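You operate a simulated robot arm through the tools that you are given. There is no shell and no other tool. Be economical: measure what you need, move in short steps, check, and stop when the job is done.

You are at the controls of a simulated robot arm. One attempt, no reset.

JOB
Brush the crumbs off by the screw clamps, then tighten the green and orange clamps.
Fine: turn both knobs till tight; put the brush back; damage nothing. Set down upright: wooden crumb brush. What is to be rubbed or washed off counts as gone when no trace of it is left.

It is judged by the outcome, as a careful person would: the job done as asked, and still so three seconds after it is handed in. It fails if anything else is knocked over, pushed out of place, dropped, spilled or broken.

ROBOT AND FRAMES
A 5-joint arm with a two-finger parallel gripper, fixed in place. Base frame: the origin is at the foot of the arm, x ahead of it, y to its left, z up; the work surface is at about z = 0. Lengths are in cm, angles in degrees, forces in N, time in s.
With the tool pointing down near the work surface it reaches from about 26 to 60 cm from the base axis. Its first joint turns from -66.0 to 66.0 degrees. The tool tilts only in the upright plane through the base axis and itself; it spins freely about its own axis. Payload 1.57 kg.
The TCP is the grasp point between the finger pads, 3 cm short of the fingertips. In the tool frame z runs along the fingers and y along their closing line. Largest opening 8 cm; finger width 1.7, thickness 1.2; the body of the gripper, 4 by 8.2 cm, starts 8 cm behind the TCP.
Orientation is that of the tool frame in the base frame, as [roll, pitch, yaw] about the fixed x, y, z axes, in that order (R = Rz(yaw) Ry(pitch) Rx(roll)). With the fingers straight down and closing along the base's y, the tool's x points along the base's -x, its y along +y and its z along -z.

CONTROLS
- The arm moves only by the tool apply_moves. Its argument "motion" is text: rows parted by semicolons, each of 7 numbers parted by spaces: the turn, a rotation vector about the base's x, y, z in rad, then the shift along the base's x, y, z in cm, then the finger opening in cm, from 0 to 8. In form: wx wy wz dx dy dz grip; .... A call has 1 to 8 rows; each row shifts and turns the commanded pose from where the row before left it. A row lasts 0.2 s, in which the tool goes at most 5 cm and 8.6 degrees; a call with a longer step from one row to the next is refused whole, and so is a gripper value outside its range. A pose out of reach is approached as far as the arm can. The call stops where the force on the tool passes 40 N (or 10 N more than at its start, if that is more) or the arm is blocked; 0.2 s more then pass. Each finger travels about 15.3 cm/s and halts on what it meets, pressing with about 30 N; the grip force reading is that of the motor and also rises with nothing between the fingers. The clock runs only during rows and for 0.2 s after the last one: add rows that do not move to give the fingers time. The reply holds the time, the measured pose of the TCP, the force on the tool along the base axes, the opening and the grip force, in the units named above and with some noise, with the torque about the TCP (base axes, N m) and any sound that the robot's microphone picked up, and new pictures: "views" is both (left out), scene, wrist or none.
- Cameras (640 x 400 px; columns grow to the right, rows downward): "scene" is fixed at [7.18, 42.44, 51.55]; the picture's right is [-0.47, -0.89, 0.00], its down [-0.58, 0.30, -0.76] and it looks along [0.67, -0.35, -0.65] (base axes); focal length 259 px, centre (320, 200). "wrist" rides on the gripper at [7.2, -0.6, -12.2] in the tool frame; the picture's right is [0.09, 1.00, 0.00], its down [-0.84, 0.08, -0.54] and it looks along [-0.54, 0.05, 0.84] (tool axes); focal length 238 px, centre (320, 200). There is no depth. A picture from a camera that has moved, and an enlarged one, comes with that camera's place and axes in the base frame and with its lens. The place of the scene camera against the robot may be out by one fixed shift of up to 2.5 cm in any direction.
- enlarge(camera, box): a new picture of the part [left, top, right, bottom] of that camera's present view, enlarged. No time passes.
- close_job(): hands the job in; it is judged then, once.

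Go step by step. Nothing tells you positions but the pictures and the camera data: compare them with the known pose of the tool, close in by small moves and look again before you grip or let go. The budget is 120 turns and 200 pictures, counting those below and the enlarged ones. Unless the task says otherwise, let go and move clear before handing in, and close with one line.

The tools are called after "Emit:" as name(argument=value, ...) on one line, values as JSON. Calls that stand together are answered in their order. apply_moves: Moves the arm, as the interface text tells. Its arguments: {"type":"object","properties":{"motion":{"type":"string"},"views":{"type":"string","enum":["both","scene","wrist","none"]}},"required":["motion"]} The other tools are called the same way: enlarge (camera, box) takes an enlarged picture of a part of a camera's view; close_job () hands the job in.

At the start:

```text
time_s: 0.0
tool_pos: [41.93, 13.06, 32.3]
orientation: [-179.9, 0.0, -179.9]
contact_force: [0.0, 0.3, 0.0]
torque: [-0.01, 0.02, -0.02]
opening: 7.99
grip_force: 0.0
```

scene: 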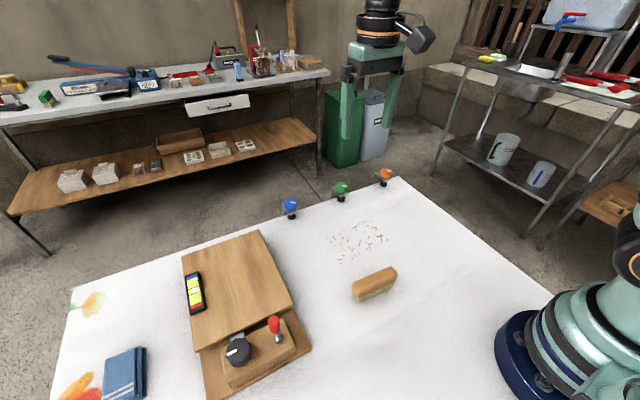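
wrist: 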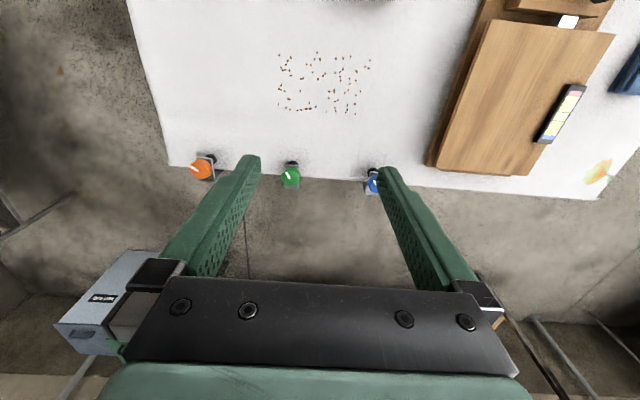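

The crumbs lie around x 35–46, y 6–22, the clamps at x≈56 on the far edge, and the brush near (28, 18). I'll look closer before moving.

Emit:
enlarge(camera="scene", box=[270, 160, 430, 310])

Emit:
enlarge(camera="wrist", box=[160, 130, 400, 220])

Emit:
enlarge(camera="scene", box=[270, 160, 410, 230])

```text
2.67 times, centred on (350, 235) of scene
camera zoom: at [7.18, 42.44, 51.55], right [-0.47, -0.89, 0.0], down [-0.58, 0.3, -0.76], along [0.67, -0.35, -0.65], focal length 690 px, centre (240, 107)
```

zoom: 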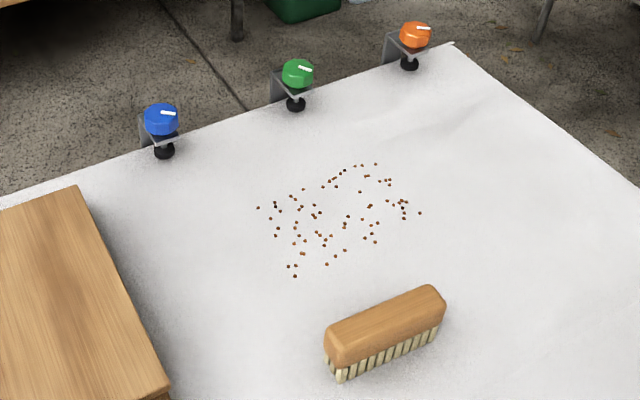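

```text
2.67 times, centred on (280, 175) of wrist
camera zoom: at [34.69, 12.44, 44.41], right [-0.09, 1.0, 0.0], down [0.84, 0.08, 0.54], along [0.54, 0.05, -0.84], focal length 636 px, centre (427, 267)
```

zoom: 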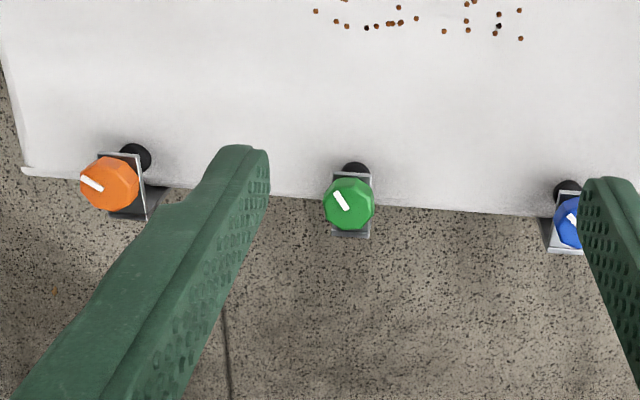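

```text
4.57 times, centred on (340, 195) of scene
camera zoom: at [7.18, 42.44, 51.55], right [-0.47, -0.89, 0.0], down [-0.58, 0.3, -0.76], along [0.67, -0.35, -0.65], focal length 1184 px, centre (229, 223)
```

zoom: 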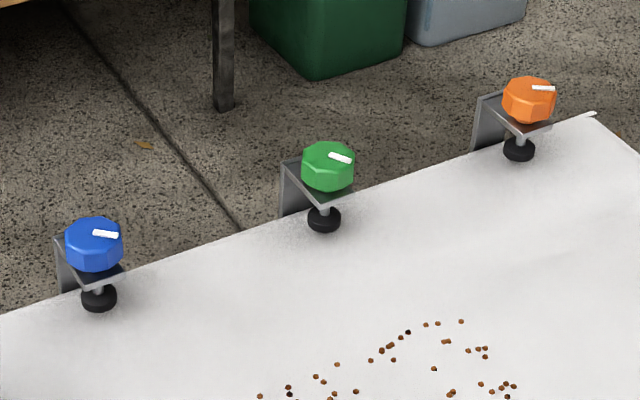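

The brush stands bristles-down; the clamps have upright screws with knobs on top. I'll move over the brush to measure it.

Emit:
apply_moves(motion="0 0 0 -3 1.2 -2.5 8; 0 0 0 -3 1.2 -2.5 8; 0 0 0 -3 1.2 -2.5 8; 0 0 0 -3 1.2 -2.5 8", views="both")

```text
time_s: 1.0
tool_pos: [29.79, 17.88, 22.15]
orientation: [-180.0, 0.0, 179.9]
contact_force: [0.7, 0.0, 0.4]
torque: [-0.02, -0.02, -0.02]
opening: 8.02
grip_force: 0.0
camera wrist: at [22.69, 17.3, 34.4], right [-0.09, 1.0, 0.0], down [0.84, 0.08, 0.54], along [0.54, 0.05, -0.84], focal length 238 px, centre (320, 200)
```

scene: 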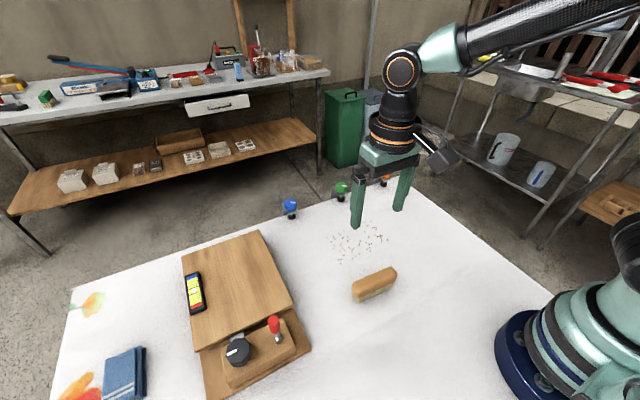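
wrist: 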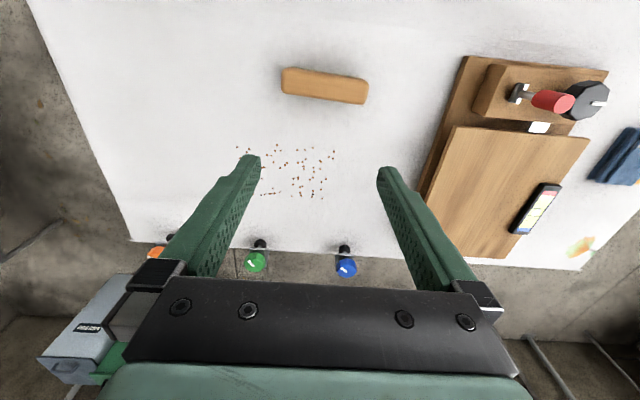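

Emit:
enlarge(camera="wrist", box=[260, 50, 390, 120])

```text
4.92 times, centred on (325, 85) of wrist
camera zoom: at [22.69, 17.3, 34.4], right [-0.09, 1.0, 0.0], down [0.84, 0.08, 0.54], along [0.54, 0.05, -0.84], focal length 1173 px, centre (295, 766)
```

zoom: 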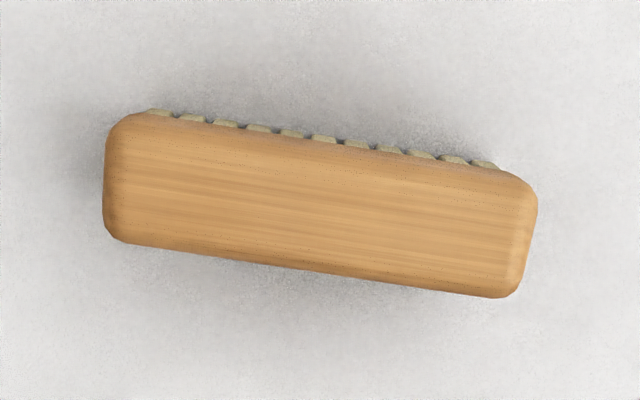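

Brush: centre about (26.6, 18.2), lying along y, roughly 10 × 3 × 4 cm. I'll spin the gripper 90° so the fingers close along x, and come lower.

Emit:
apply_moves(motion="0 0 0.1428 -0.29 0.03 -0.7 8; 0 0 0.1428 -0.29 0.03 -0.7 8; 0 0 0.1428 -0.29 0.03 -0.7 8; 0 0 0.1428 -0.29 0.03 -0.7 8; 0 0 0.1428 -0.29 0.03 -0.7 8; 0 0 0.1428 -0.29 0.03 -0.7 8; 0 0 0.1428 -0.29 0.03 -0.7 8; 0 0 0.1428 -0.29 0.03 -0.7 8", views="none")

Emit:
apply_moves(motion="0 0 0.1428 -0.29 0.03 -0.7 8; 0 0 0.1428 -0.29 0.03 -0.7 8; 0 0 0.1428 -0.29 0.03 -0.7 8; 0 0 0 0 0 0 8", views="both")

```text
time_s: 2.8
tool_pos: [27.47, 18.15, 16.61]
orientation: [-179.9, 0.1, -114.6]
contact_force: [0.4, -0.7, 0.1]
torque: [0.01, 0.01, 0.03]
opening: 8.03
grip_force: 0.0
```

```text
time_s: 3.8
tool_pos: [26.72, 18.19, 14.41]
orientation: [180.0, 0.0, -89.8]
contact_force: [-0.4, -0.3, -0.2]
torque: [0.03, -0.01, 0.01]
opening: 7.99
grip_force: 0.1
camera wrist: at [27.36, 11.02, 26.68], right [-1.0, -0.09, 0.0], down [-0.08, 0.84, 0.54], along [-0.05, 0.54, -0.84], focal length 238 px, centre (320, 200)
```

scene: 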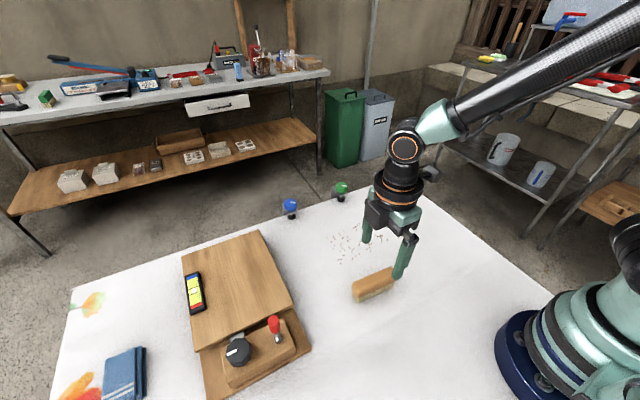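
wrist: 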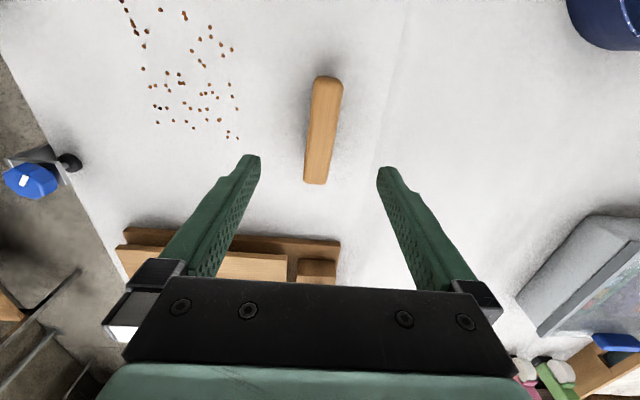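

The brush is centred under the fingers and lies along y, at (26.6, 18.2). I'll lower, then close.

Emit:
apply_moves(motion="0 0 0 -0.15 0 -3 8; 0 0 0 0 0 -3 8; 0 0 0 0 0 -2.5 8; 0 0 0 0 0 -1.8 8; 0 0 0 0 0 0 8", views="both")

```text
time_s: 5.0
tool_pos: [26.48, 18.26, 4.15]
orientation: [-180.0, 0.0, -90.1]
contact_force: [-0.2, -0.7, 0.3]
torque: [0.04, -0.05, -0.02]
opening: 7.98
grip_force: 0.0
camera wrist: at [27.12, 11.05, 16.38], right [-1.0, -0.09, 0.0], down [-0.08, 0.84, 0.54], along [-0.05, 0.54, -0.84], focal length 238 px, centre (320, 200)
```

scene: 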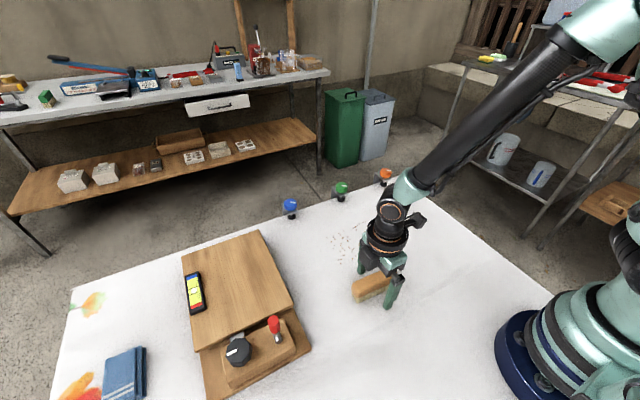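
wrist: 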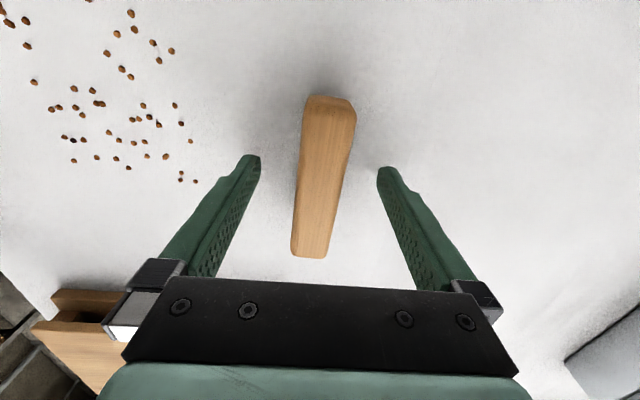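

Emit:
apply_moves(motion="0 0 0 0.05 0 -0.6 8; 0 0 0 0 0 0 5; 0 0 0 0 0 0 3; 0 0 0 0 0 0 1.5; 0 0 0 0 0 0 1.5; 0 0 0 0 0 0 1.5", views="both")

```text
time_s: 6.4
tool_pos: [26.51, 18.29, 3.6]
orientation: [180.0, 0.0, -90.1]
contact_force: [0.6, 0.1, 1.2]
torque: [0.01, -0.04, -0.02]
opening: 2.56
grip_force: 29.5
camera wrist: at [27.18, 11.07, 15.84], right [-1.0, -0.09, 0.0], down [-0.08, 0.84, 0.54], along [-0.05, 0.54, -0.84], focal length 238 px, centre (320, 200)
```

scene: 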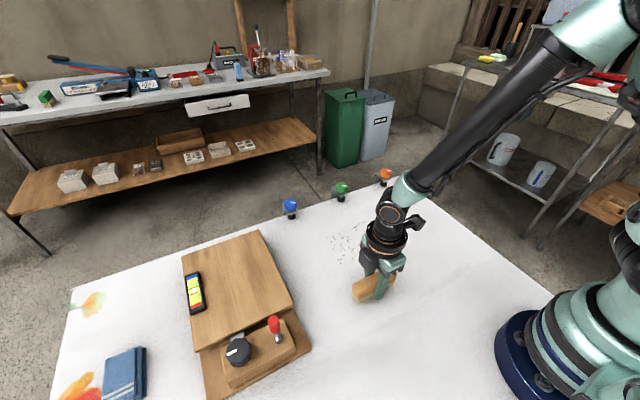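
wrist: 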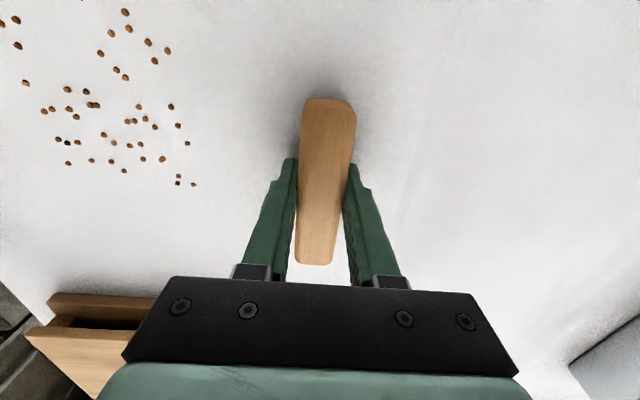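

The brush is gripped (2.56 wide) at (26.5, 18.3), z 3.6. I'll slide it slowly forward into the first crumbs and see how they respond.

Emit:
apply_moves(motion="0 0 0 1.5 -0.2 -0.1 1.5; 0 0 0 2 -0.2 0 1.5; 0 0 0 2 -0.2 0 1.5; 0 0 0 2 -0.2 0 1.5; 0 0 0 2 0 0 1.5; 0 0 0 2 0 0 1.5", views="both")

```text
time_s: 7.8
tool_pos: [38.1, 17.35, 3.55]
orientation: [179.9, 0.0, -90.0]
contact_force: [-8.5, 0.3, 14.5]
torque: [-0.2, 0.22, -0.11]
opening: 2.55
grip_force: 30.0
camera wrist: at [38.78, 10.23, 15.75], right [-1.0, -0.09, 0.0], down [-0.08, 0.84, 0.54], along [-0.05, 0.54, -0.84], focal length 238 px, centre (320, 200)
```

scene: 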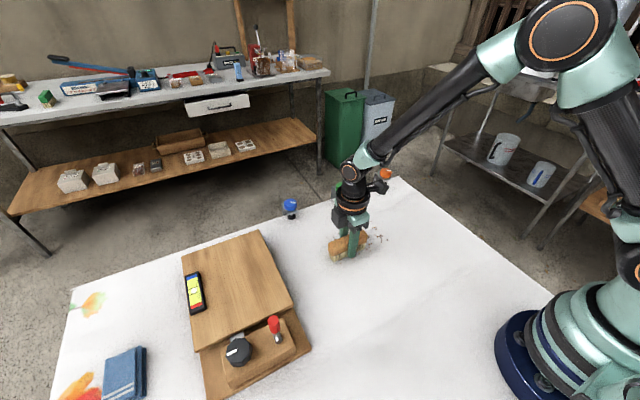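
wrist: 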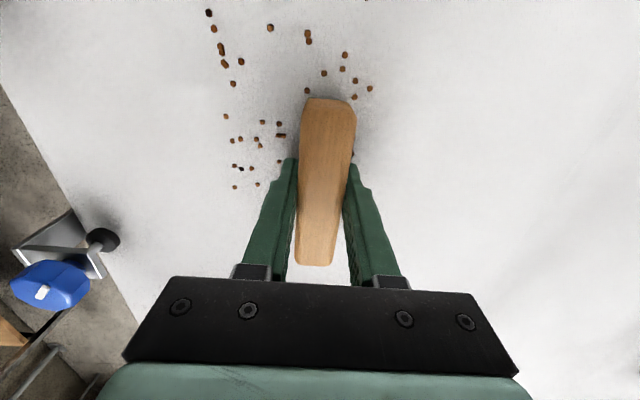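

Crumbs vanish where the brush passes. I'll continue this pass to x≈47.

Emit:
apply_moves(motion="0 0 0 2 0 0 1.5; 0 0 0 2 0 0 1.5; 0 0 0 2 0 0 1.5; 0 0 0 2 0 0 1.5; 0 0 0 1 0 0 1.5", views="wrist")

```text
time_s: 9.0
tool_pos: [46.99, 17.42, 3.52]
orientation: [179.9, 0.0, -90.0]
contact_force: [-6.4, 2.0, 11.3]
torque: [-0.1, 0.13, -0.09]
opening: 2.54
grip_force: 29.9
camera wrist: at [47.76, 10.23, 15.75], right [-1.0, -0.09, 0.0], down [-0.08, 0.84, 0.54], along [-0.05, 0.54, -0.84], focal length 238 px, centre (320, 200)
```

wrist: 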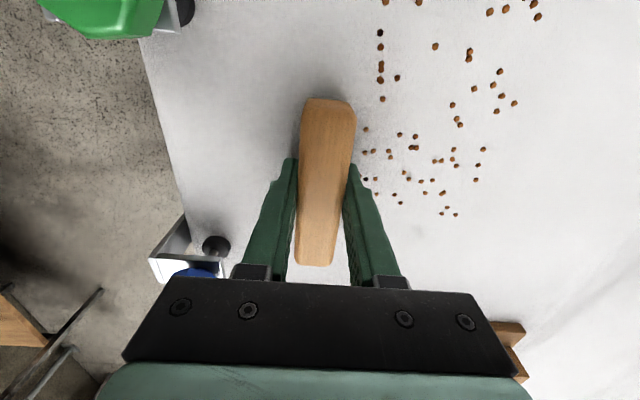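

The crumbs under the first pass are still there. I'll look closely before repeating.

Emit:
enlarge(camera="wrist", box=[350, 0, 540, 230])

Emit:
enlarge(camera="scene", box=[300, 180, 440, 280])

```text
1.74 times, centred on (445, 115) of wrist
camera zoom: at [47.76, 10.23, 15.75], right [-1.0, -0.09, 0.0], down [-0.08, 0.84, 0.54], along [-0.05, 0.54, -0.84], focal length 414 px, centre (103, 348)
```

zoom: 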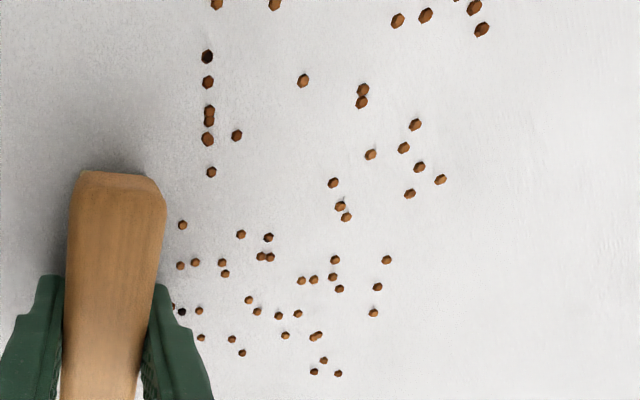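

```text
4.00 times, centred on (370, 230) of scene
camera zoom: at [7.18, 42.43, 51.55], right [-0.47, -0.89, 0.0], down [-0.58, 0.3, -0.76], along [0.67, -0.35, -0.65], focal length 1036 px, centre (120, 80)
```

zoom: 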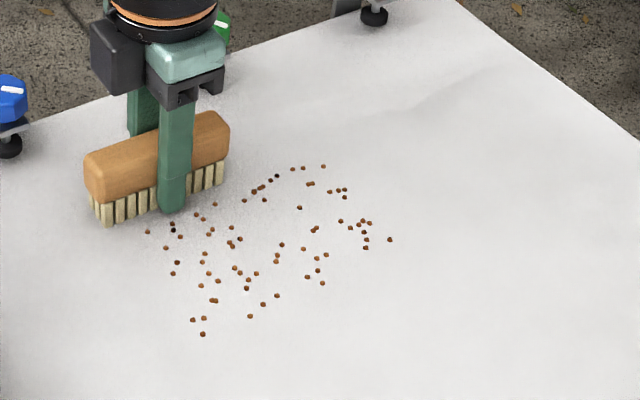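

The crumbs are unchanged after one light pass (11 N). I'll sweep back with slightly more pressure.

Emit:
apply_moves(motion="0 0 0 -1 0 -0.1 1.5; 0 0 0 -2 0 0 1.5; 0 0 0 -2 0 0 1.5; 0 0 0 -2 0 0 1.5; 0 0 0 -2 0 0 1.5; 0 0 0 -2 0 0 1.5; 0 0 0 -2 0 0 1.5", views="both")

```text
time_s: 10.6
tool_pos: [34.35, 17.55, 3.5]
orientation: [-179.5, 0.2, -90.1]
contact_force: [13.3, -0.5, 22.5]
torque: [-0.32, -0.16, 0.15]
opening: 2.55
grip_force: 29.9
camera wrist: at [34.91, 10.22, 15.7], right [-1.0, -0.09, -0.01], down [-0.08, 0.83, 0.54], along [-0.04, 0.54, -0.84], focal length 238 px, centre (320, 200)
```

scene: 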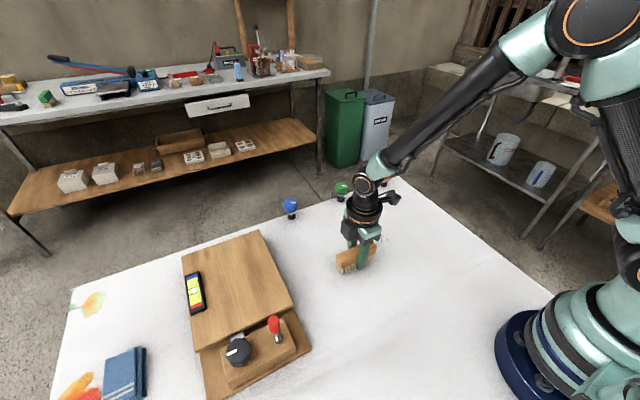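
wrist: 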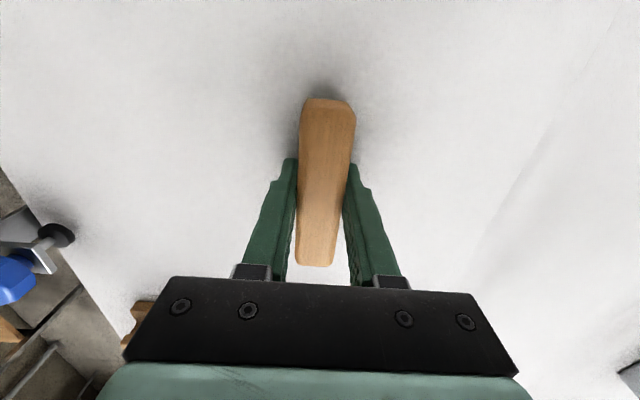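

Emit:
enlarge(camera="scene", box=[300, 180, 440, 290])

```text
3.64 times, centred on (370, 235) of scene
camera zoom: at [7.17, 42.43, 51.55], right [-0.47, -0.89, 0.0], down [-0.58, 0.3, -0.76], along [0.67, -0.35, -0.65], focal length 942 px, centre (138, 73)
```

zoom: 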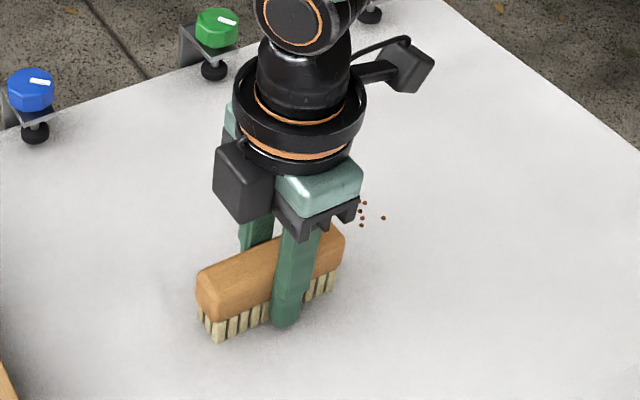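

Most crumbs are gone; a few remain near y≈6. I'll shift to y≈9 and do the second lane.

Emit:
apply_moves(motion="0 0 0 0 -1 1 1.5; 0 0 0 0 -3.5 0 1.5; 0 0 0 0 -3.5 0 1.5; 0 0 0 0 -0.5 -1 1.5; 0 0 0 2 0 0 1.5; 0 0 0 2.5 0 0 1.5; 0 0 0 2.5 0 0 1.5; 0 0 0 2.5 0 0 1.5", views="none")

Emit:
apply_moves(motion="0 0 0 2 0 0 1.5; 0 0 0 1.5 0 0 1.5; 0 0 0 -2 0 0 1.5; 0 0 0 -2 0 0 1.5; 0 0 0 -2 0 0 1.5; 0 0 0 -2.5 0 0 1.5; 0 0 0 -2.5 0 0 1.5; 0 0 0 -2 0 0 1.5", views="both")

```text
time_s: 12.4
tool_pos: [43.67, 8.9, 3.4]
orientation: [-179.9, 0.0, -90.1]
contact_force: [-5.4, -0.1, 12.8]
torque: [-0.15, 0.14, -0.1]
opening: 2.54
grip_force: 29.9
```

```text
time_s: 14.2
tool_pos: [34.15, 9.0, 3.43]
orientation: [-179.8, 0.1, -90.1]
contact_force: [8.0, -2.1, 13.2]
torque: [-0.33, -0.15, 0.16]
opening: 2.57
grip_force: 30.6
camera wrist: at [34.8, 1.78, 15.63], right [-1.0, -0.09, 0.0], down [-0.08, 0.84, 0.54], along [-0.05, 0.54, -0.84], focal length 238 px, centre (320, 200)
```

scene: 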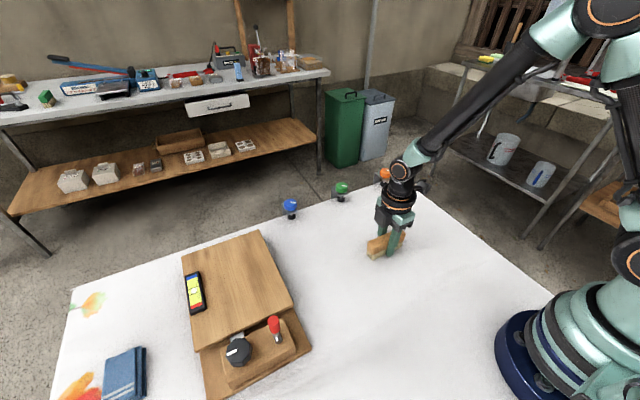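
wrist: 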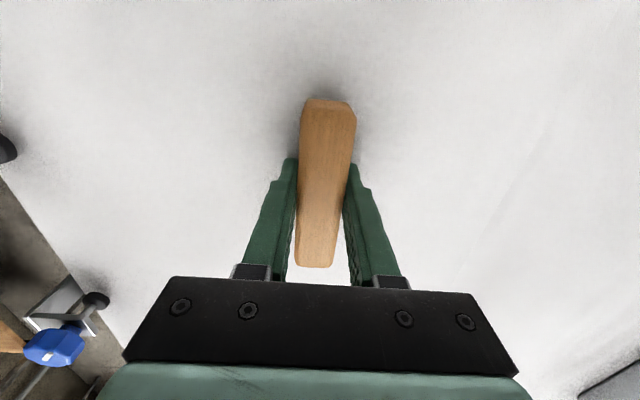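

Looks clean. Returning the brush to its start place at (26.5, 18.3).

Emit:
apply_moves(motion="0 0 0 0 0 2 1.5; 0 0 0 -2.55 3.1 0 1.5; 0 0 0 -2.55 3.1 0 1.5; 0 0 0 -2.55 3.1 0 1.5; 0 0 0 0 0 0 1.5; 0 0 0 0 0 -1.2 1.5; 0 0 0 0 0 -0.65 1.5; 0 0 0 0 0 0 1.5", views="both")

Emit:
enlarge(camera="scene", box=[280, 170, 440, 310])

```text
time_s: 16.0
tool_pos: [26.53, 18.15, 3.63]
orientation: [-180.0, 0.0, -90.2]
contact_force: [-0.5, -0.4, -0.8]
torque: [-0.02, 0.0, 0.03]
opening: 2.56
grip_force: 29.6
camera wrist: at [27.1, 11.04, 15.76], right [-1.0, -0.09, 0.0], down [-0.08, 0.84, 0.54], along [-0.05, 0.54, -0.84], focal length 238 px, centre (320, 200)
```

scene: 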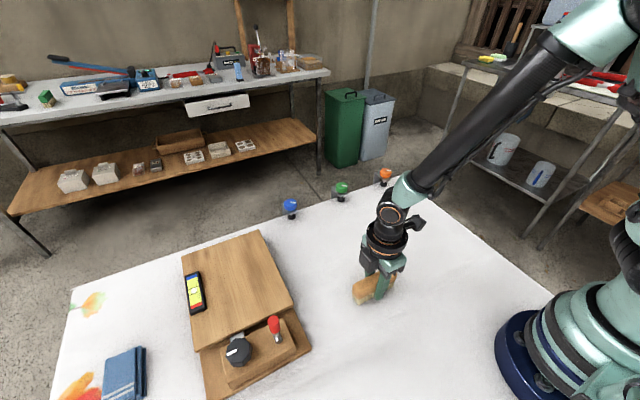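
wrist: 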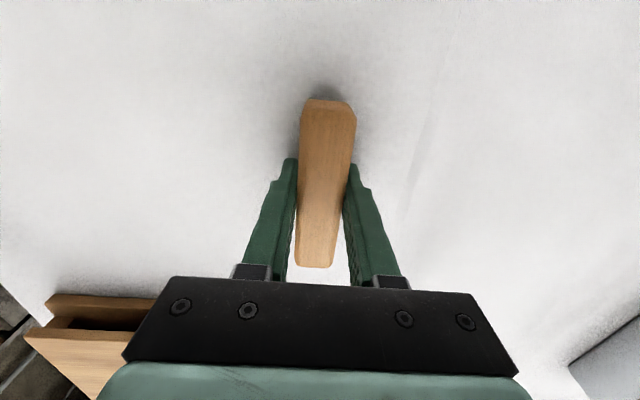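

```text
2.86 times, centred on (360, 240) of scene
camera zoom: at [7.18, 42.44, 51.55], right [-0.47, -0.89, 0.0], down [-0.58, 0.3, -0.76], along [0.67, -0.35, -0.65], focal length 740 px, centre (206, 86)
```

zoom: 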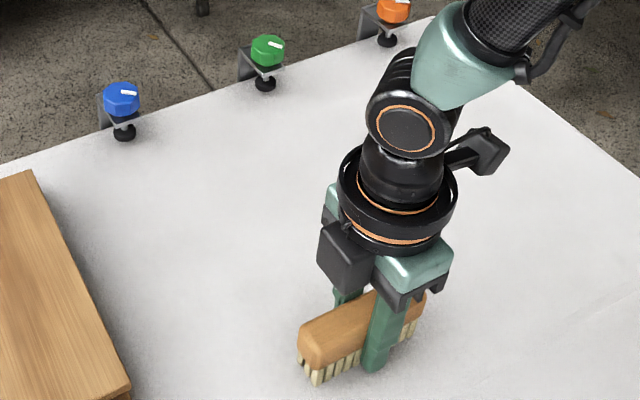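

The table looks clear. Lowering the last couple of millimetres until it touches, then check.

Emit:
apply_moves(motion="0 0 0 0 0.1 -0.1 1.5; 0 0 0 0 0 -0.06 1.5; 0 0 0 0 0 0 1.5", views="none")

```text
time_s: 16.8
tool_pos: [26.47, 18.27, 3.26]
orientation: [179.9, 0.0, -90.0]
contact_force: [-4.5, -3.0, 18.2]
torque: [0.03, 0.14, 0.02]
opening: 2.56
grip_force: 29.7
```

Contact made. Releasing and rising.

Emit:
apply_moves(motion="0 0 0 0 0 0.1 2.4; 0 0 0 0 0 0 4; 0 0 0 0 0 0 6; 0 0 0 0 0 0 7; 0 0 0 0 0 3 7; 0 0 0 0 0 4 7; 0 0 0 0 0 4 7; 0 0 0 0 0 4 7", views="both")

```text
time_s: 18.6
tool_pos: [26.3, 18.32, 18.52]
orientation: [180.0, 0.0, -90.0]
contact_force: [-0.1, -0.2, -0.2]
torque: [-0.01, -0.03, 0.0]
opening: 6.97
grip_force: 0.0
camera wrist: at [27.05, 11.15, 30.73], right [-1.0, -0.09, 0.0], down [-0.08, 0.84, 0.54], along [-0.05, 0.54, -0.84], focal length 238 px, centre (320, 200)
```

scene: 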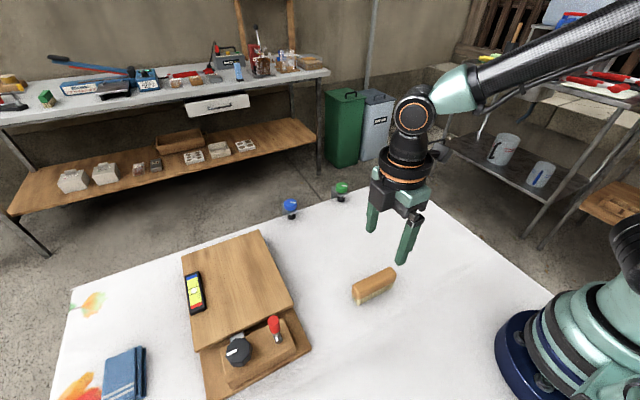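
wrist: 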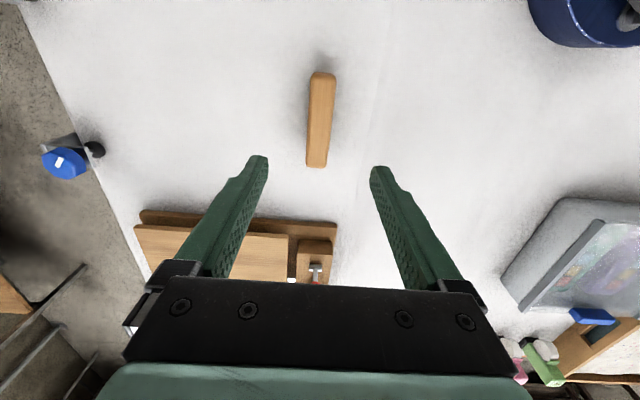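

The brush stands upright at its original place and the cloth is clear. Now I'll turn the gripper back and approach the green clamp.

Emit:
apply_moves(motion="0 0 -0.1428 2 -0.88 0 7; 0 0 -0.1428 2 -0.88 0 7; 0 0 -0.1428 2 -0.88 0 7; 0 0 -0.1428 2 -0.88 0 7; 0 0 -0.1428 2 -0.88 0 7; 0 0 -0.1428 2 -0.88 0 7; 0 0 -0.1428 2 -0.88 0 7; 0 0 -0.1428 2 -0.88 0 7", views="none")

Emit:
apply_moves(motion="0 0 -0.1428 2 -0.88 0 7; 0 0 -0.1428 2 -0.88 0 7; 0 0 -0.1428 2 -0.88 0 7; 0 0 0 0 0 0 7", views="both")

```text
time_s: 20.4
tool_pos: [42.48, 11.36, 18.52]
orientation: [-180.0, 0.1, -155.5]
contact_force: [0.4, -1.3, -0.2]
torque: [0.03, 0.01, 0.0]
opening: 6.99
grip_force: 0.1
```

```text
time_s: 21.4
tool_pos: [48.32, 8.52, 18.44]
orientation: [-180.0, 0.0, 179.7]
contact_force: [-0.1, -0.3, -0.6]
torque: [0.02, -0.01, -0.02]
opening: 7.0
grip_force: 0.2
camera wrist: at [41.23, 7.92, 30.66], right [-0.09, 1.0, 0.0], down [0.84, 0.08, 0.54], along [0.54, 0.05, -0.84], focal length 238 px, centre (320, 200)
```

scene: 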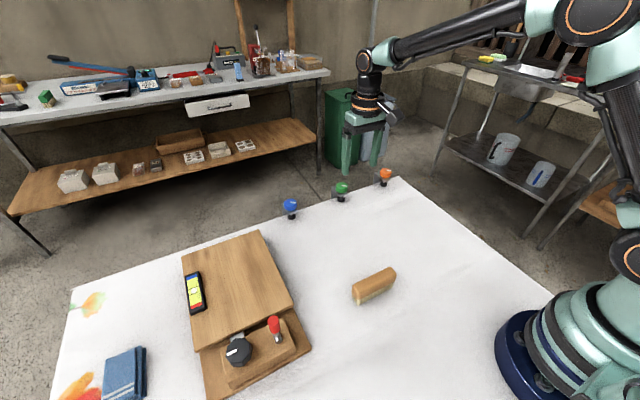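
wrist: 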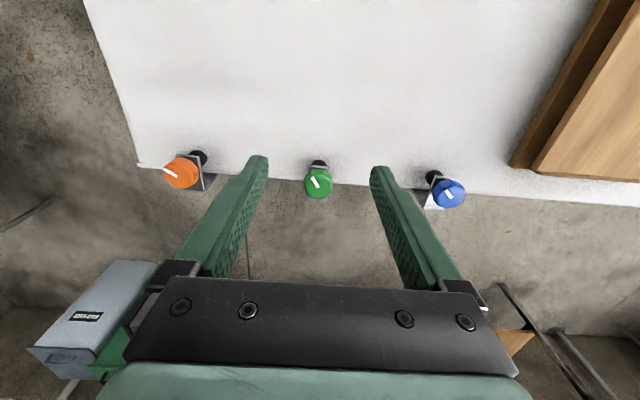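

Emit:
enlarge(camera="wrist", box=[280, 150, 360, 210])

Emit:
enlarge(camera="wrist", box=[150, 140, 230, 200])

Emit:
enlarge(camera="scene", box=[320, 165, 400, 215])

```text
6.67 times, centred on (320, 180) of wrist
camera zoom: at [41.23, 7.92, 30.66], right [-0.09, 1.0, 0.0], down [0.84, 0.08, 0.54], along [0.54, 0.05, -0.84], focal length 1589 px, centre (320, 333)
```

zoom: 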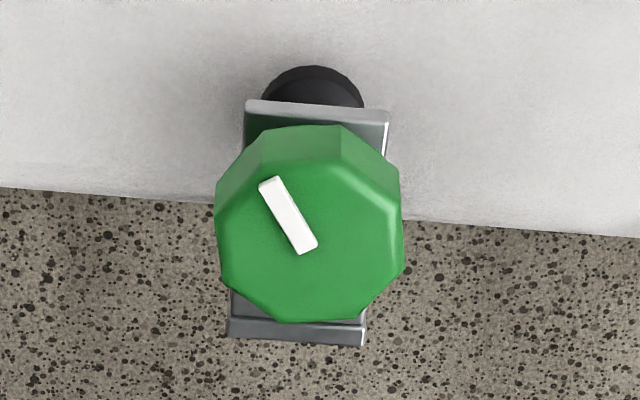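

```text
6.67 times, centred on (190, 170) of wrist
camera zoom: at [41.23, 7.92, 30.66], right [-0.09, 1.0, 0.0], down [0.84, 0.08, 0.54], along [0.54, 0.05, -0.84], focal length 1589 px, centre (1187, 400)
```

zoom: 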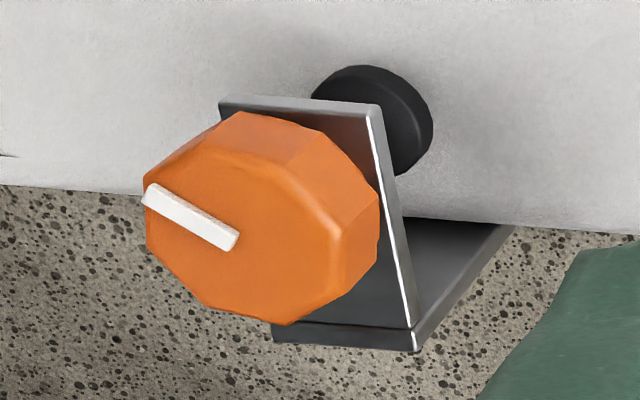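

```text
8.00 times, centred on (360, 190) of scene
camera zoom: at [7.18, 42.44, 51.55], right [-0.47, -0.89, 0.0], down [-0.58, 0.3, -0.76], along [0.67, -0.35, -0.65], focal length 2071 px, centre (0, 280)
```

zoom: 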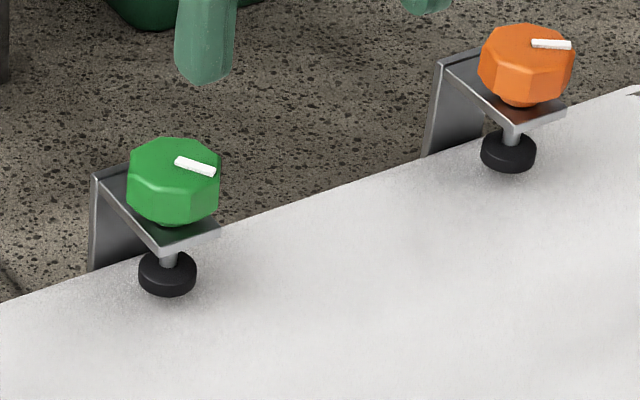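

Green knob's axis looks to be about (54.8, 9.0), top at z≈6.3, across-flats ≈3.2 cm with flats facing ±y. Moving above it to check.

Emit:
apply_moves(motion="0 0 0 2.2 0.15 -2 7; 0 0 0 2.2 0.15 -2 7; 0 0 0 2.1 0.15 -2 7; 0 0 0 0 0 -0.5 7", views="both")

Emit:
enlarge(camera="scene", box=[300, 140, 420, 220])

```text
time_s: 22.4
tool_pos: [54.93, 8.97, 11.86]
orientation: [180.0, 0.0, 179.9]
contact_force: [0.7, 1.2, -0.6]
torque: [0.01, 0.04, -0.01]
opening: 7.02
grip_force: 0.1
camera wrist: at [47.73, 8.42, 24.13], right [-0.09, 1.0, 0.0], down [0.84, 0.08, 0.54], along [0.54, 0.05, -0.84], focal length 238 px, centre (320, 200)
```

scene: 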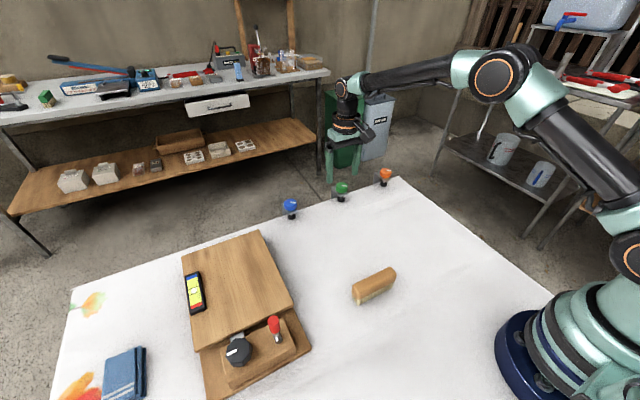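
wrist: 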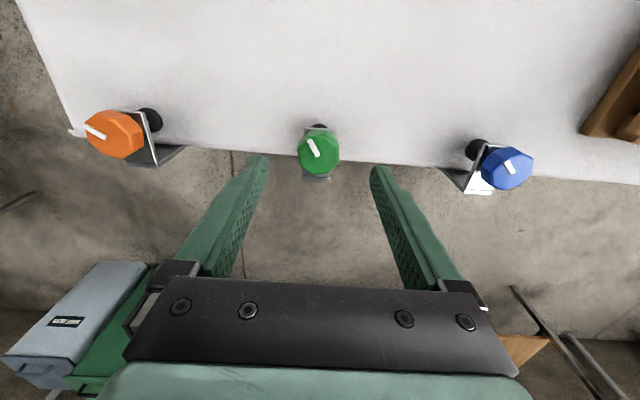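

```text
5.00 times, centred on (360, 180) of scene
camera zoom: at [7.18, 42.44, 51.55], right [-0.47, -0.89, 0.0], down [-0.58, 0.3, -0.76], along [0.67, -0.35, -0.65], focal length 1294 px, centre (120, 300)
```

zoom: 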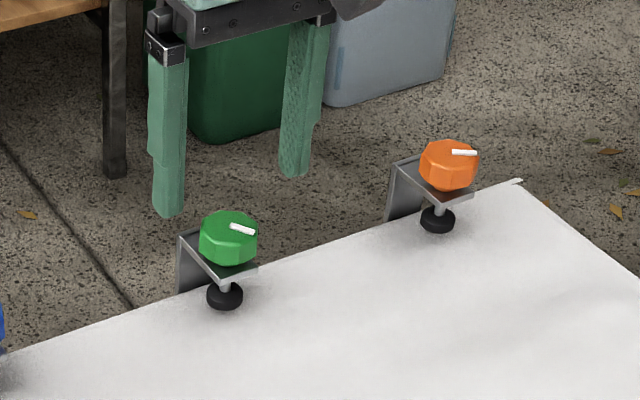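

Emit:
apply_moves(motion="0 0 0 0 0 -2 7; 0 0 0 0 0 0 7", views="both")

Emit:
enlarge(camera="scene", box=[300, 140, 400, 220])

Emit:
enlarge(camera="wrist", box=[260, 90, 380, 180])

```text
time_s: 23.0
tool_pos: [54.88, 9.19, 9.87]
orientation: [-179.9, 0.0, 179.9]
contact_force: [-0.2, 0.3, 0.4]
torque: [0.01, 0.01, 0.01]
opening: 7.01
grip_force: 0.1
camera wrist: at [47.7, 8.42, 22.15], right [-0.09, 1.0, 0.0], down [0.84, 0.08, 0.54], along [0.54, 0.05, -0.84], focal length 238 px, centre (320, 200)
```

scene: 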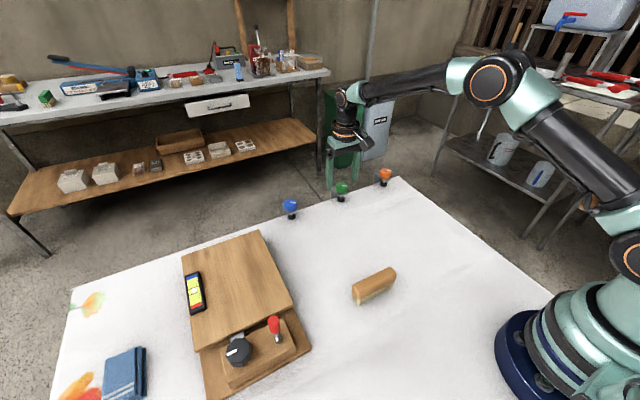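
wrist: 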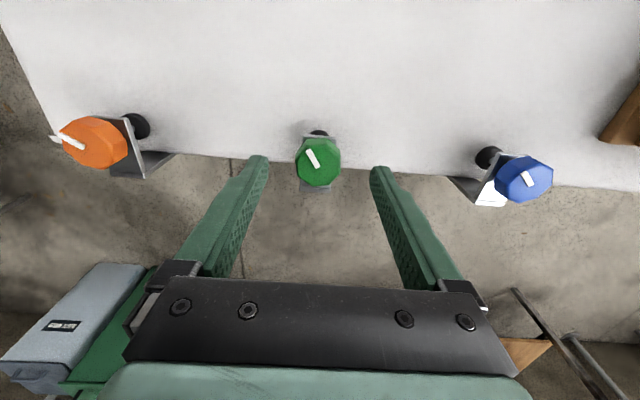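

```text
5.00 times, centred on (350, 180) of scene
camera zoom: at [7.18, 42.44, 51.55], right [-0.47, -0.89, 0.0], down [-0.58, 0.3, -0.76], along [0.67, -0.35, -0.65], focal length 1294 px, centre (170, 300)
```

zoom: 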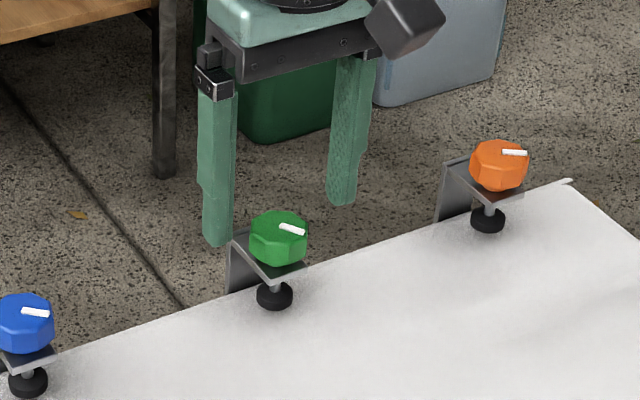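

```text
4.44 times, centred on (320, 135) of wrist
camera zoom: at [47.7, 8.42, 22.15], right [-0.09, 1.0, 0.0], down [0.84, 0.08, 0.54], along [0.54, 0.05, -0.84], focal length 1059 px, centre (320, 489)
```

zoom: 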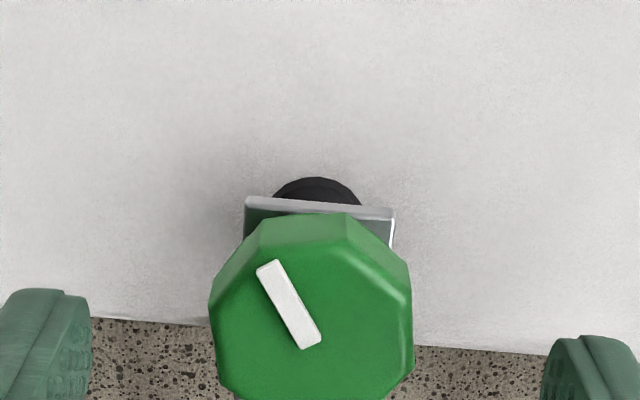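

Fingers straddle the green knob well. Lowering so the tips sit beside the knob, then closing.

Emit:
apply_moves(motion="0 0 0 -0.3 -0.1 -1.1 7; 0 0 0 0 0 -1.0 7; 0 0 0 0 0 0 5; 0 0 0 0 0 0 3; 0 0 0 0 0 0 2.5; 0 0 0 0 0 0 2.5", views="both")

Emit:
enlarge(camera="scene", box=[300, 140, 400, 220])

Emit:
enlarge(camera="wrist", box=[260, 100, 380, 190])

```text
time_s: 24.4
tool_pos: [54.66, 8.94, 7.85]
orientation: [180.0, 0.0, 179.9]
contact_force: [1.5, -2.2, -0.8]
torque: [-0.05, -0.01, -0.01]
opening: 3.35
grip_force: 41.2
camera wrist: at [47.45, 8.32, 20.07], right [-0.09, 1.0, 0.0], down [0.84, 0.08, 0.54], along [0.54, 0.05, -0.84], focal length 238 px, centre (320, 200)
```

scene: 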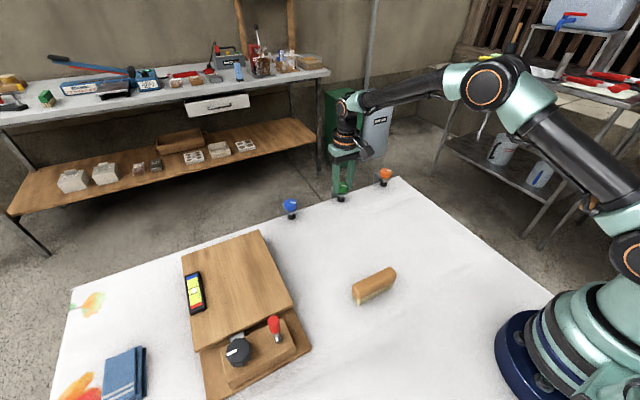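
wrist: 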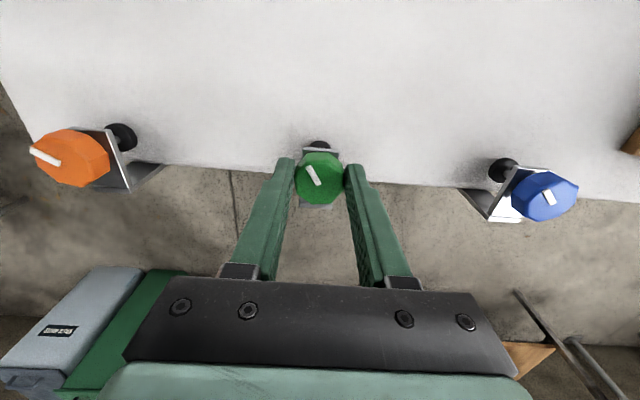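

```text
5.00 times, centred on (350, 180) of scene
camera zoom: at [7.18, 42.44, 51.55], right [-0.47, -0.89, 0.0], down [-0.58, 0.3, -0.76], along [0.67, -0.35, -0.65], focal length 1294 px, centre (170, 300)
```

zoom: 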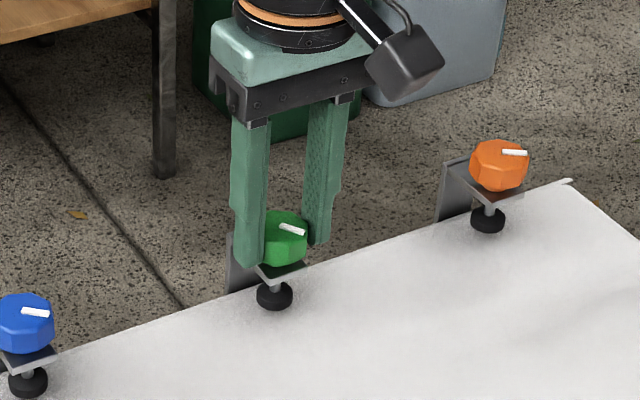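

```text
4.44 times, centred on (320, 145) of wrist
camera zoom: at [47.45, 8.32, 20.07], right [-0.09, 1.0, 0.0], down [0.84, 0.08, 0.54], along [0.54, 0.05, -0.84], focal length 1059 px, centre (320, 444)
```

zoom: 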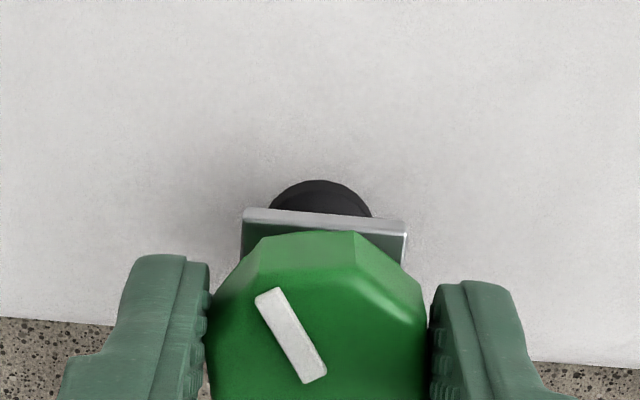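

The knob is gripped at 3.35 cm. Turning a little clockwise (seen from above) and watching torque.

Emit:
apply_moves(motion="0 0 -0.1 0 0 0 2.5; 0 0 -0.1 0 0 0 2.5; 0 0 -0.1 0 0 0 2.5", views="wrist")

```text
time_s: 25.2
tool_pos: [54.67, 9.14, 7.82]
orientation: [179.9, 0.1, 162.8]
contact_force: [8.8, 11.9, -8.7]
torque: [0.45, 0.25, 0.1]
opening: 3.33
grip_force: 41.5
camera wrist: at [47.56, 10.57, 20.06], right [0.21, 0.98, 0.0], down [0.82, -0.17, 0.54], along [0.53, -0.11, -0.84], focal length 238 px, centre (320, 200)
```

wrist: 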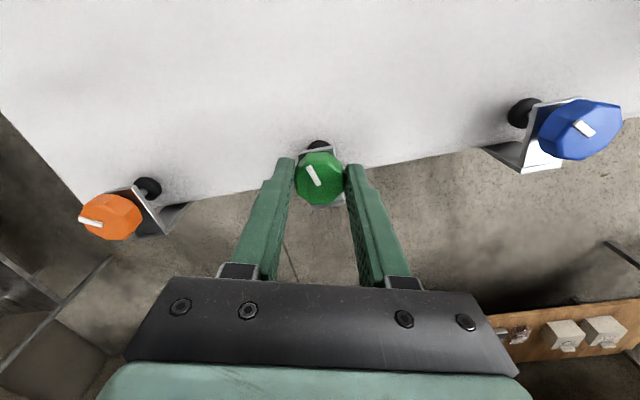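

The knob turns with the gripper; small side forces suggest I'm a touch off-axis. I'll follow the force slightly, then keep turning.

Emit:
apply_moves(motion="0 0 0 0.1 0.15 -0.1 2.5; 0 0 0 0 0 0 2.5", views="none")

```text
time_s: 25.8
tool_pos: [54.75, 9.09, 7.8]
orientation: [-179.9, 0.0, 162.7]
contact_force: [-8.9, 3.5, 10.6]
torque: [0.04, 0.0, 0.0]
opening: 3.35
grip_force: 41.4
```

Emit:
apply_moves(motion="0 0 -0.1 -0.02 0.08 0.03 2.5; 0 0 -0.1 0.03 0.03 -0.015 2.5; 0 0 -0.1 0.035 0.025 -0.015 2.5; 0 0 0 0 0 0 2.5", views="wrist")

```text
time_s: 26.8
tool_pos: [54.8, 9.2, 7.87]
orientation: [-179.9, -0.1, 145.4]
contact_force: [-15.3, -9.2, 22.2]
torque: [-0.48, 0.17, -0.08]
opening: 3.33
grip_force: 41.3
camera wrist: at [48.45, 12.73, 20.09], right [0.49, 0.87, 0.0], down [0.73, -0.41, 0.54], along [0.47, -0.27, -0.84], focal length 238 px, centre (320, 200)
```

wrist: 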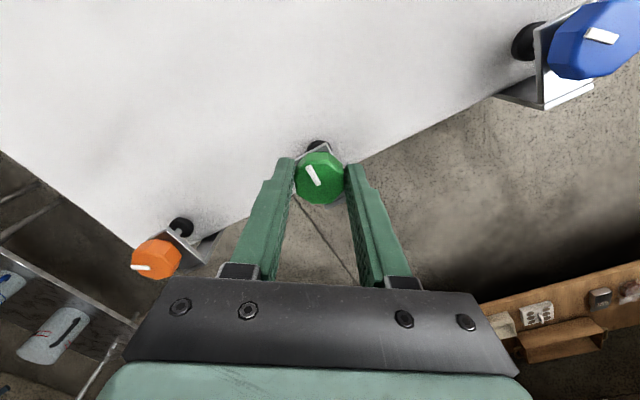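

Emit:
apply_moves(motion="0 0 0 -0.08 -0.05 0.12 2.5; 0 0 -0.1 0 0 0 2.5; 0 0 -0.1 0 0 0 2.5; 0 0 -0.1 0 0 0 2.5; 0 0 -0.1 0 0 0 2.5; 0 0 0 0 0 0 2.5", views="none")

```text
time_s: 28.2
tool_pos: [54.83, 9.37, 7.81]
orientation: [179.7, 0.0, 122.6]
contact_force: [17.8, 2.3, -15.1]
torque: [0.02, -0.58, 0.03]
opening: 3.34
grip_force: 41.4
```

Emit:
apply_moves(motion="0 0 0 0.08 0 -0.06 2.5; 0 0 -0.1 0 0 0 2.5; 0 0 -0.1 0 0 0 2.5; 0 0 -0.1 0 0 0 2.5; 0 0 0 0 0 0 2.5", views="wrist")

```text
time_s: 29.4
tool_pos: [54.82, 9.39, 7.78]
orientation: [179.7, 0.0, 105.5]
contact_force: [15.8, 14.3, -11.0]
torque: [0.48, -0.39, 0.07]
opening: 3.35
grip_force: 41.2
camera wrist: at [52.27, 16.07, 20.06], right [0.94, 0.35, 0.01], down [0.29, -0.79, 0.54], along [0.2, -0.51, -0.84], focal length 238 px, centre (320, 200)
```

wrist: 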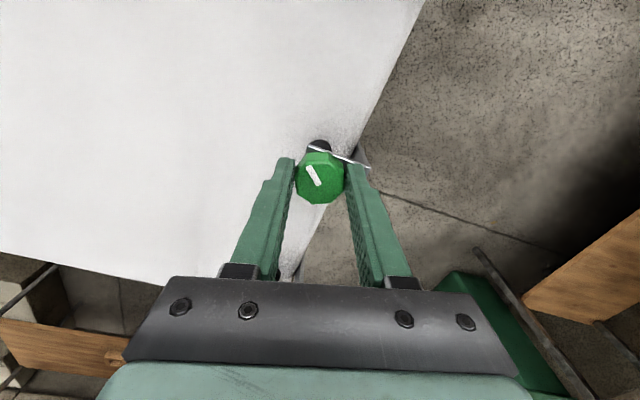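

Emit:
apply_moves(motion="0 0 0 0.08 0.1 -0.05 2.5; 0 0 -0.1 0 0 0 2.5; 0 0 -0.1 0 0 0 2.5; 0 0 -0.1 0 0 0 2.5; 0 0 0 0 0 0 2.5", views="none")

```text
time_s: 30.6
tool_pos: [55.08, 9.4, 7.97]
orientation: [179.6, -0.1, 88.2]
contact_force: [17.2, 14.3, -2.6]
torque: [0.36, -0.43, 0.02]
opening: 3.34
grip_force: 41.4
```

Emit:
apply_moves(motion="0 0 0 0.1 0.09 -0.02 2.5; 0 0 -0.1 0 0 0 2.5; 0 0 -0.1 0 0 0 2.5; 0 0 -0.1 0.03 0.03 0 2.5; 0 0 -0.1 0.03 0.03 0 2.5; 0 0 0 0 0 0 2.5", views="wrist")

```text
time_s: 32.0
tool_pos: [55.17, 9.39, 7.83]
orientation: [179.8, -0.2, 65.1]
contact_force: [18.7, -15.9, 3.8]
torque: [-0.36, -0.56, 0.1]
opening: 3.34
grip_force: 41.3
camera wrist: at [57.51, 16.09, 20.1], right [0.94, -0.34, 0.0], down [-0.29, -0.79, 0.54], along [-0.18, -0.51, -0.84], focal length 238 px, centre (320, 200)
```

wrist: 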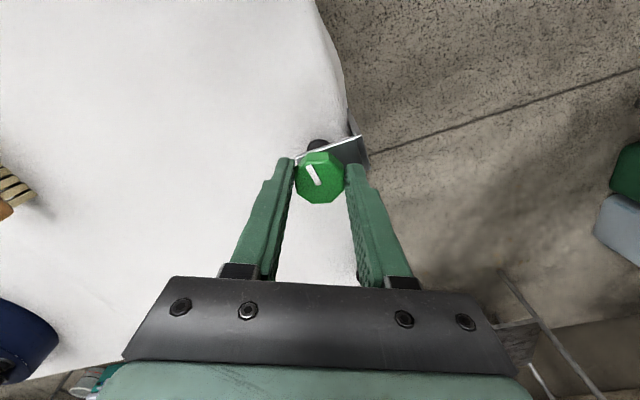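

Emit:
apply_moves(motion="0 0 0 0.1 -0.1 0 2.5; 0 0 -0.1 0 0 0 2.5; 0 0 -0.1 0 0 0 2.5; 0 0 -0.1 0 0 0 2.5; 0 0 -0.1 0 0 0 2.5; 0 0 0 0 0 0 2.5", views="none")

```text
time_s: 33.4
tool_pos: [55.17, 9.26, 7.99]
orientation: [179.8, -0.1, 42.2]
contact_force: [16.9, -22.1, 11.0]
torque: [-0.67, -0.44, 0.08]
opening: 3.32
grip_force: 41.4
```

Emit:
apply_moves(motion="0 0 0 0.09 -0.13 0.06 2.5; 0 0 -0.1 0 0 0 2.5; 0 0 -0.1 0 0 0 2.5; 0 0 -0.1 0 0 0 2.5; 0 0 0 0 0 0 2.5", views="wrist")

```text
time_s: 34.6
tool_pos: [55.23, 9.12, 7.85]
orientation: [179.8, -0.2, 25.0]
contact_force: [18.9, -20.5, 3.4]
torque: [-0.67, -0.27, 0.09]
opening: 3.34
grip_force: 41.0
camera wrist: at [61.52, 12.77, 20.09], right [0.5, -0.86, 0.0], down [-0.73, -0.42, 0.54], along [-0.46, -0.27, -0.84], focal length 238 px, centre (320, 200)
```

wrist: 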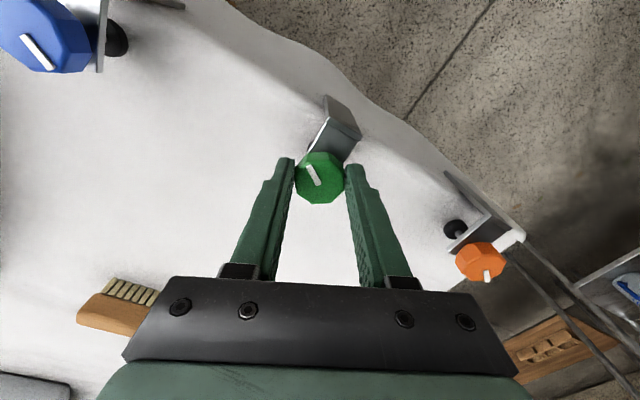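

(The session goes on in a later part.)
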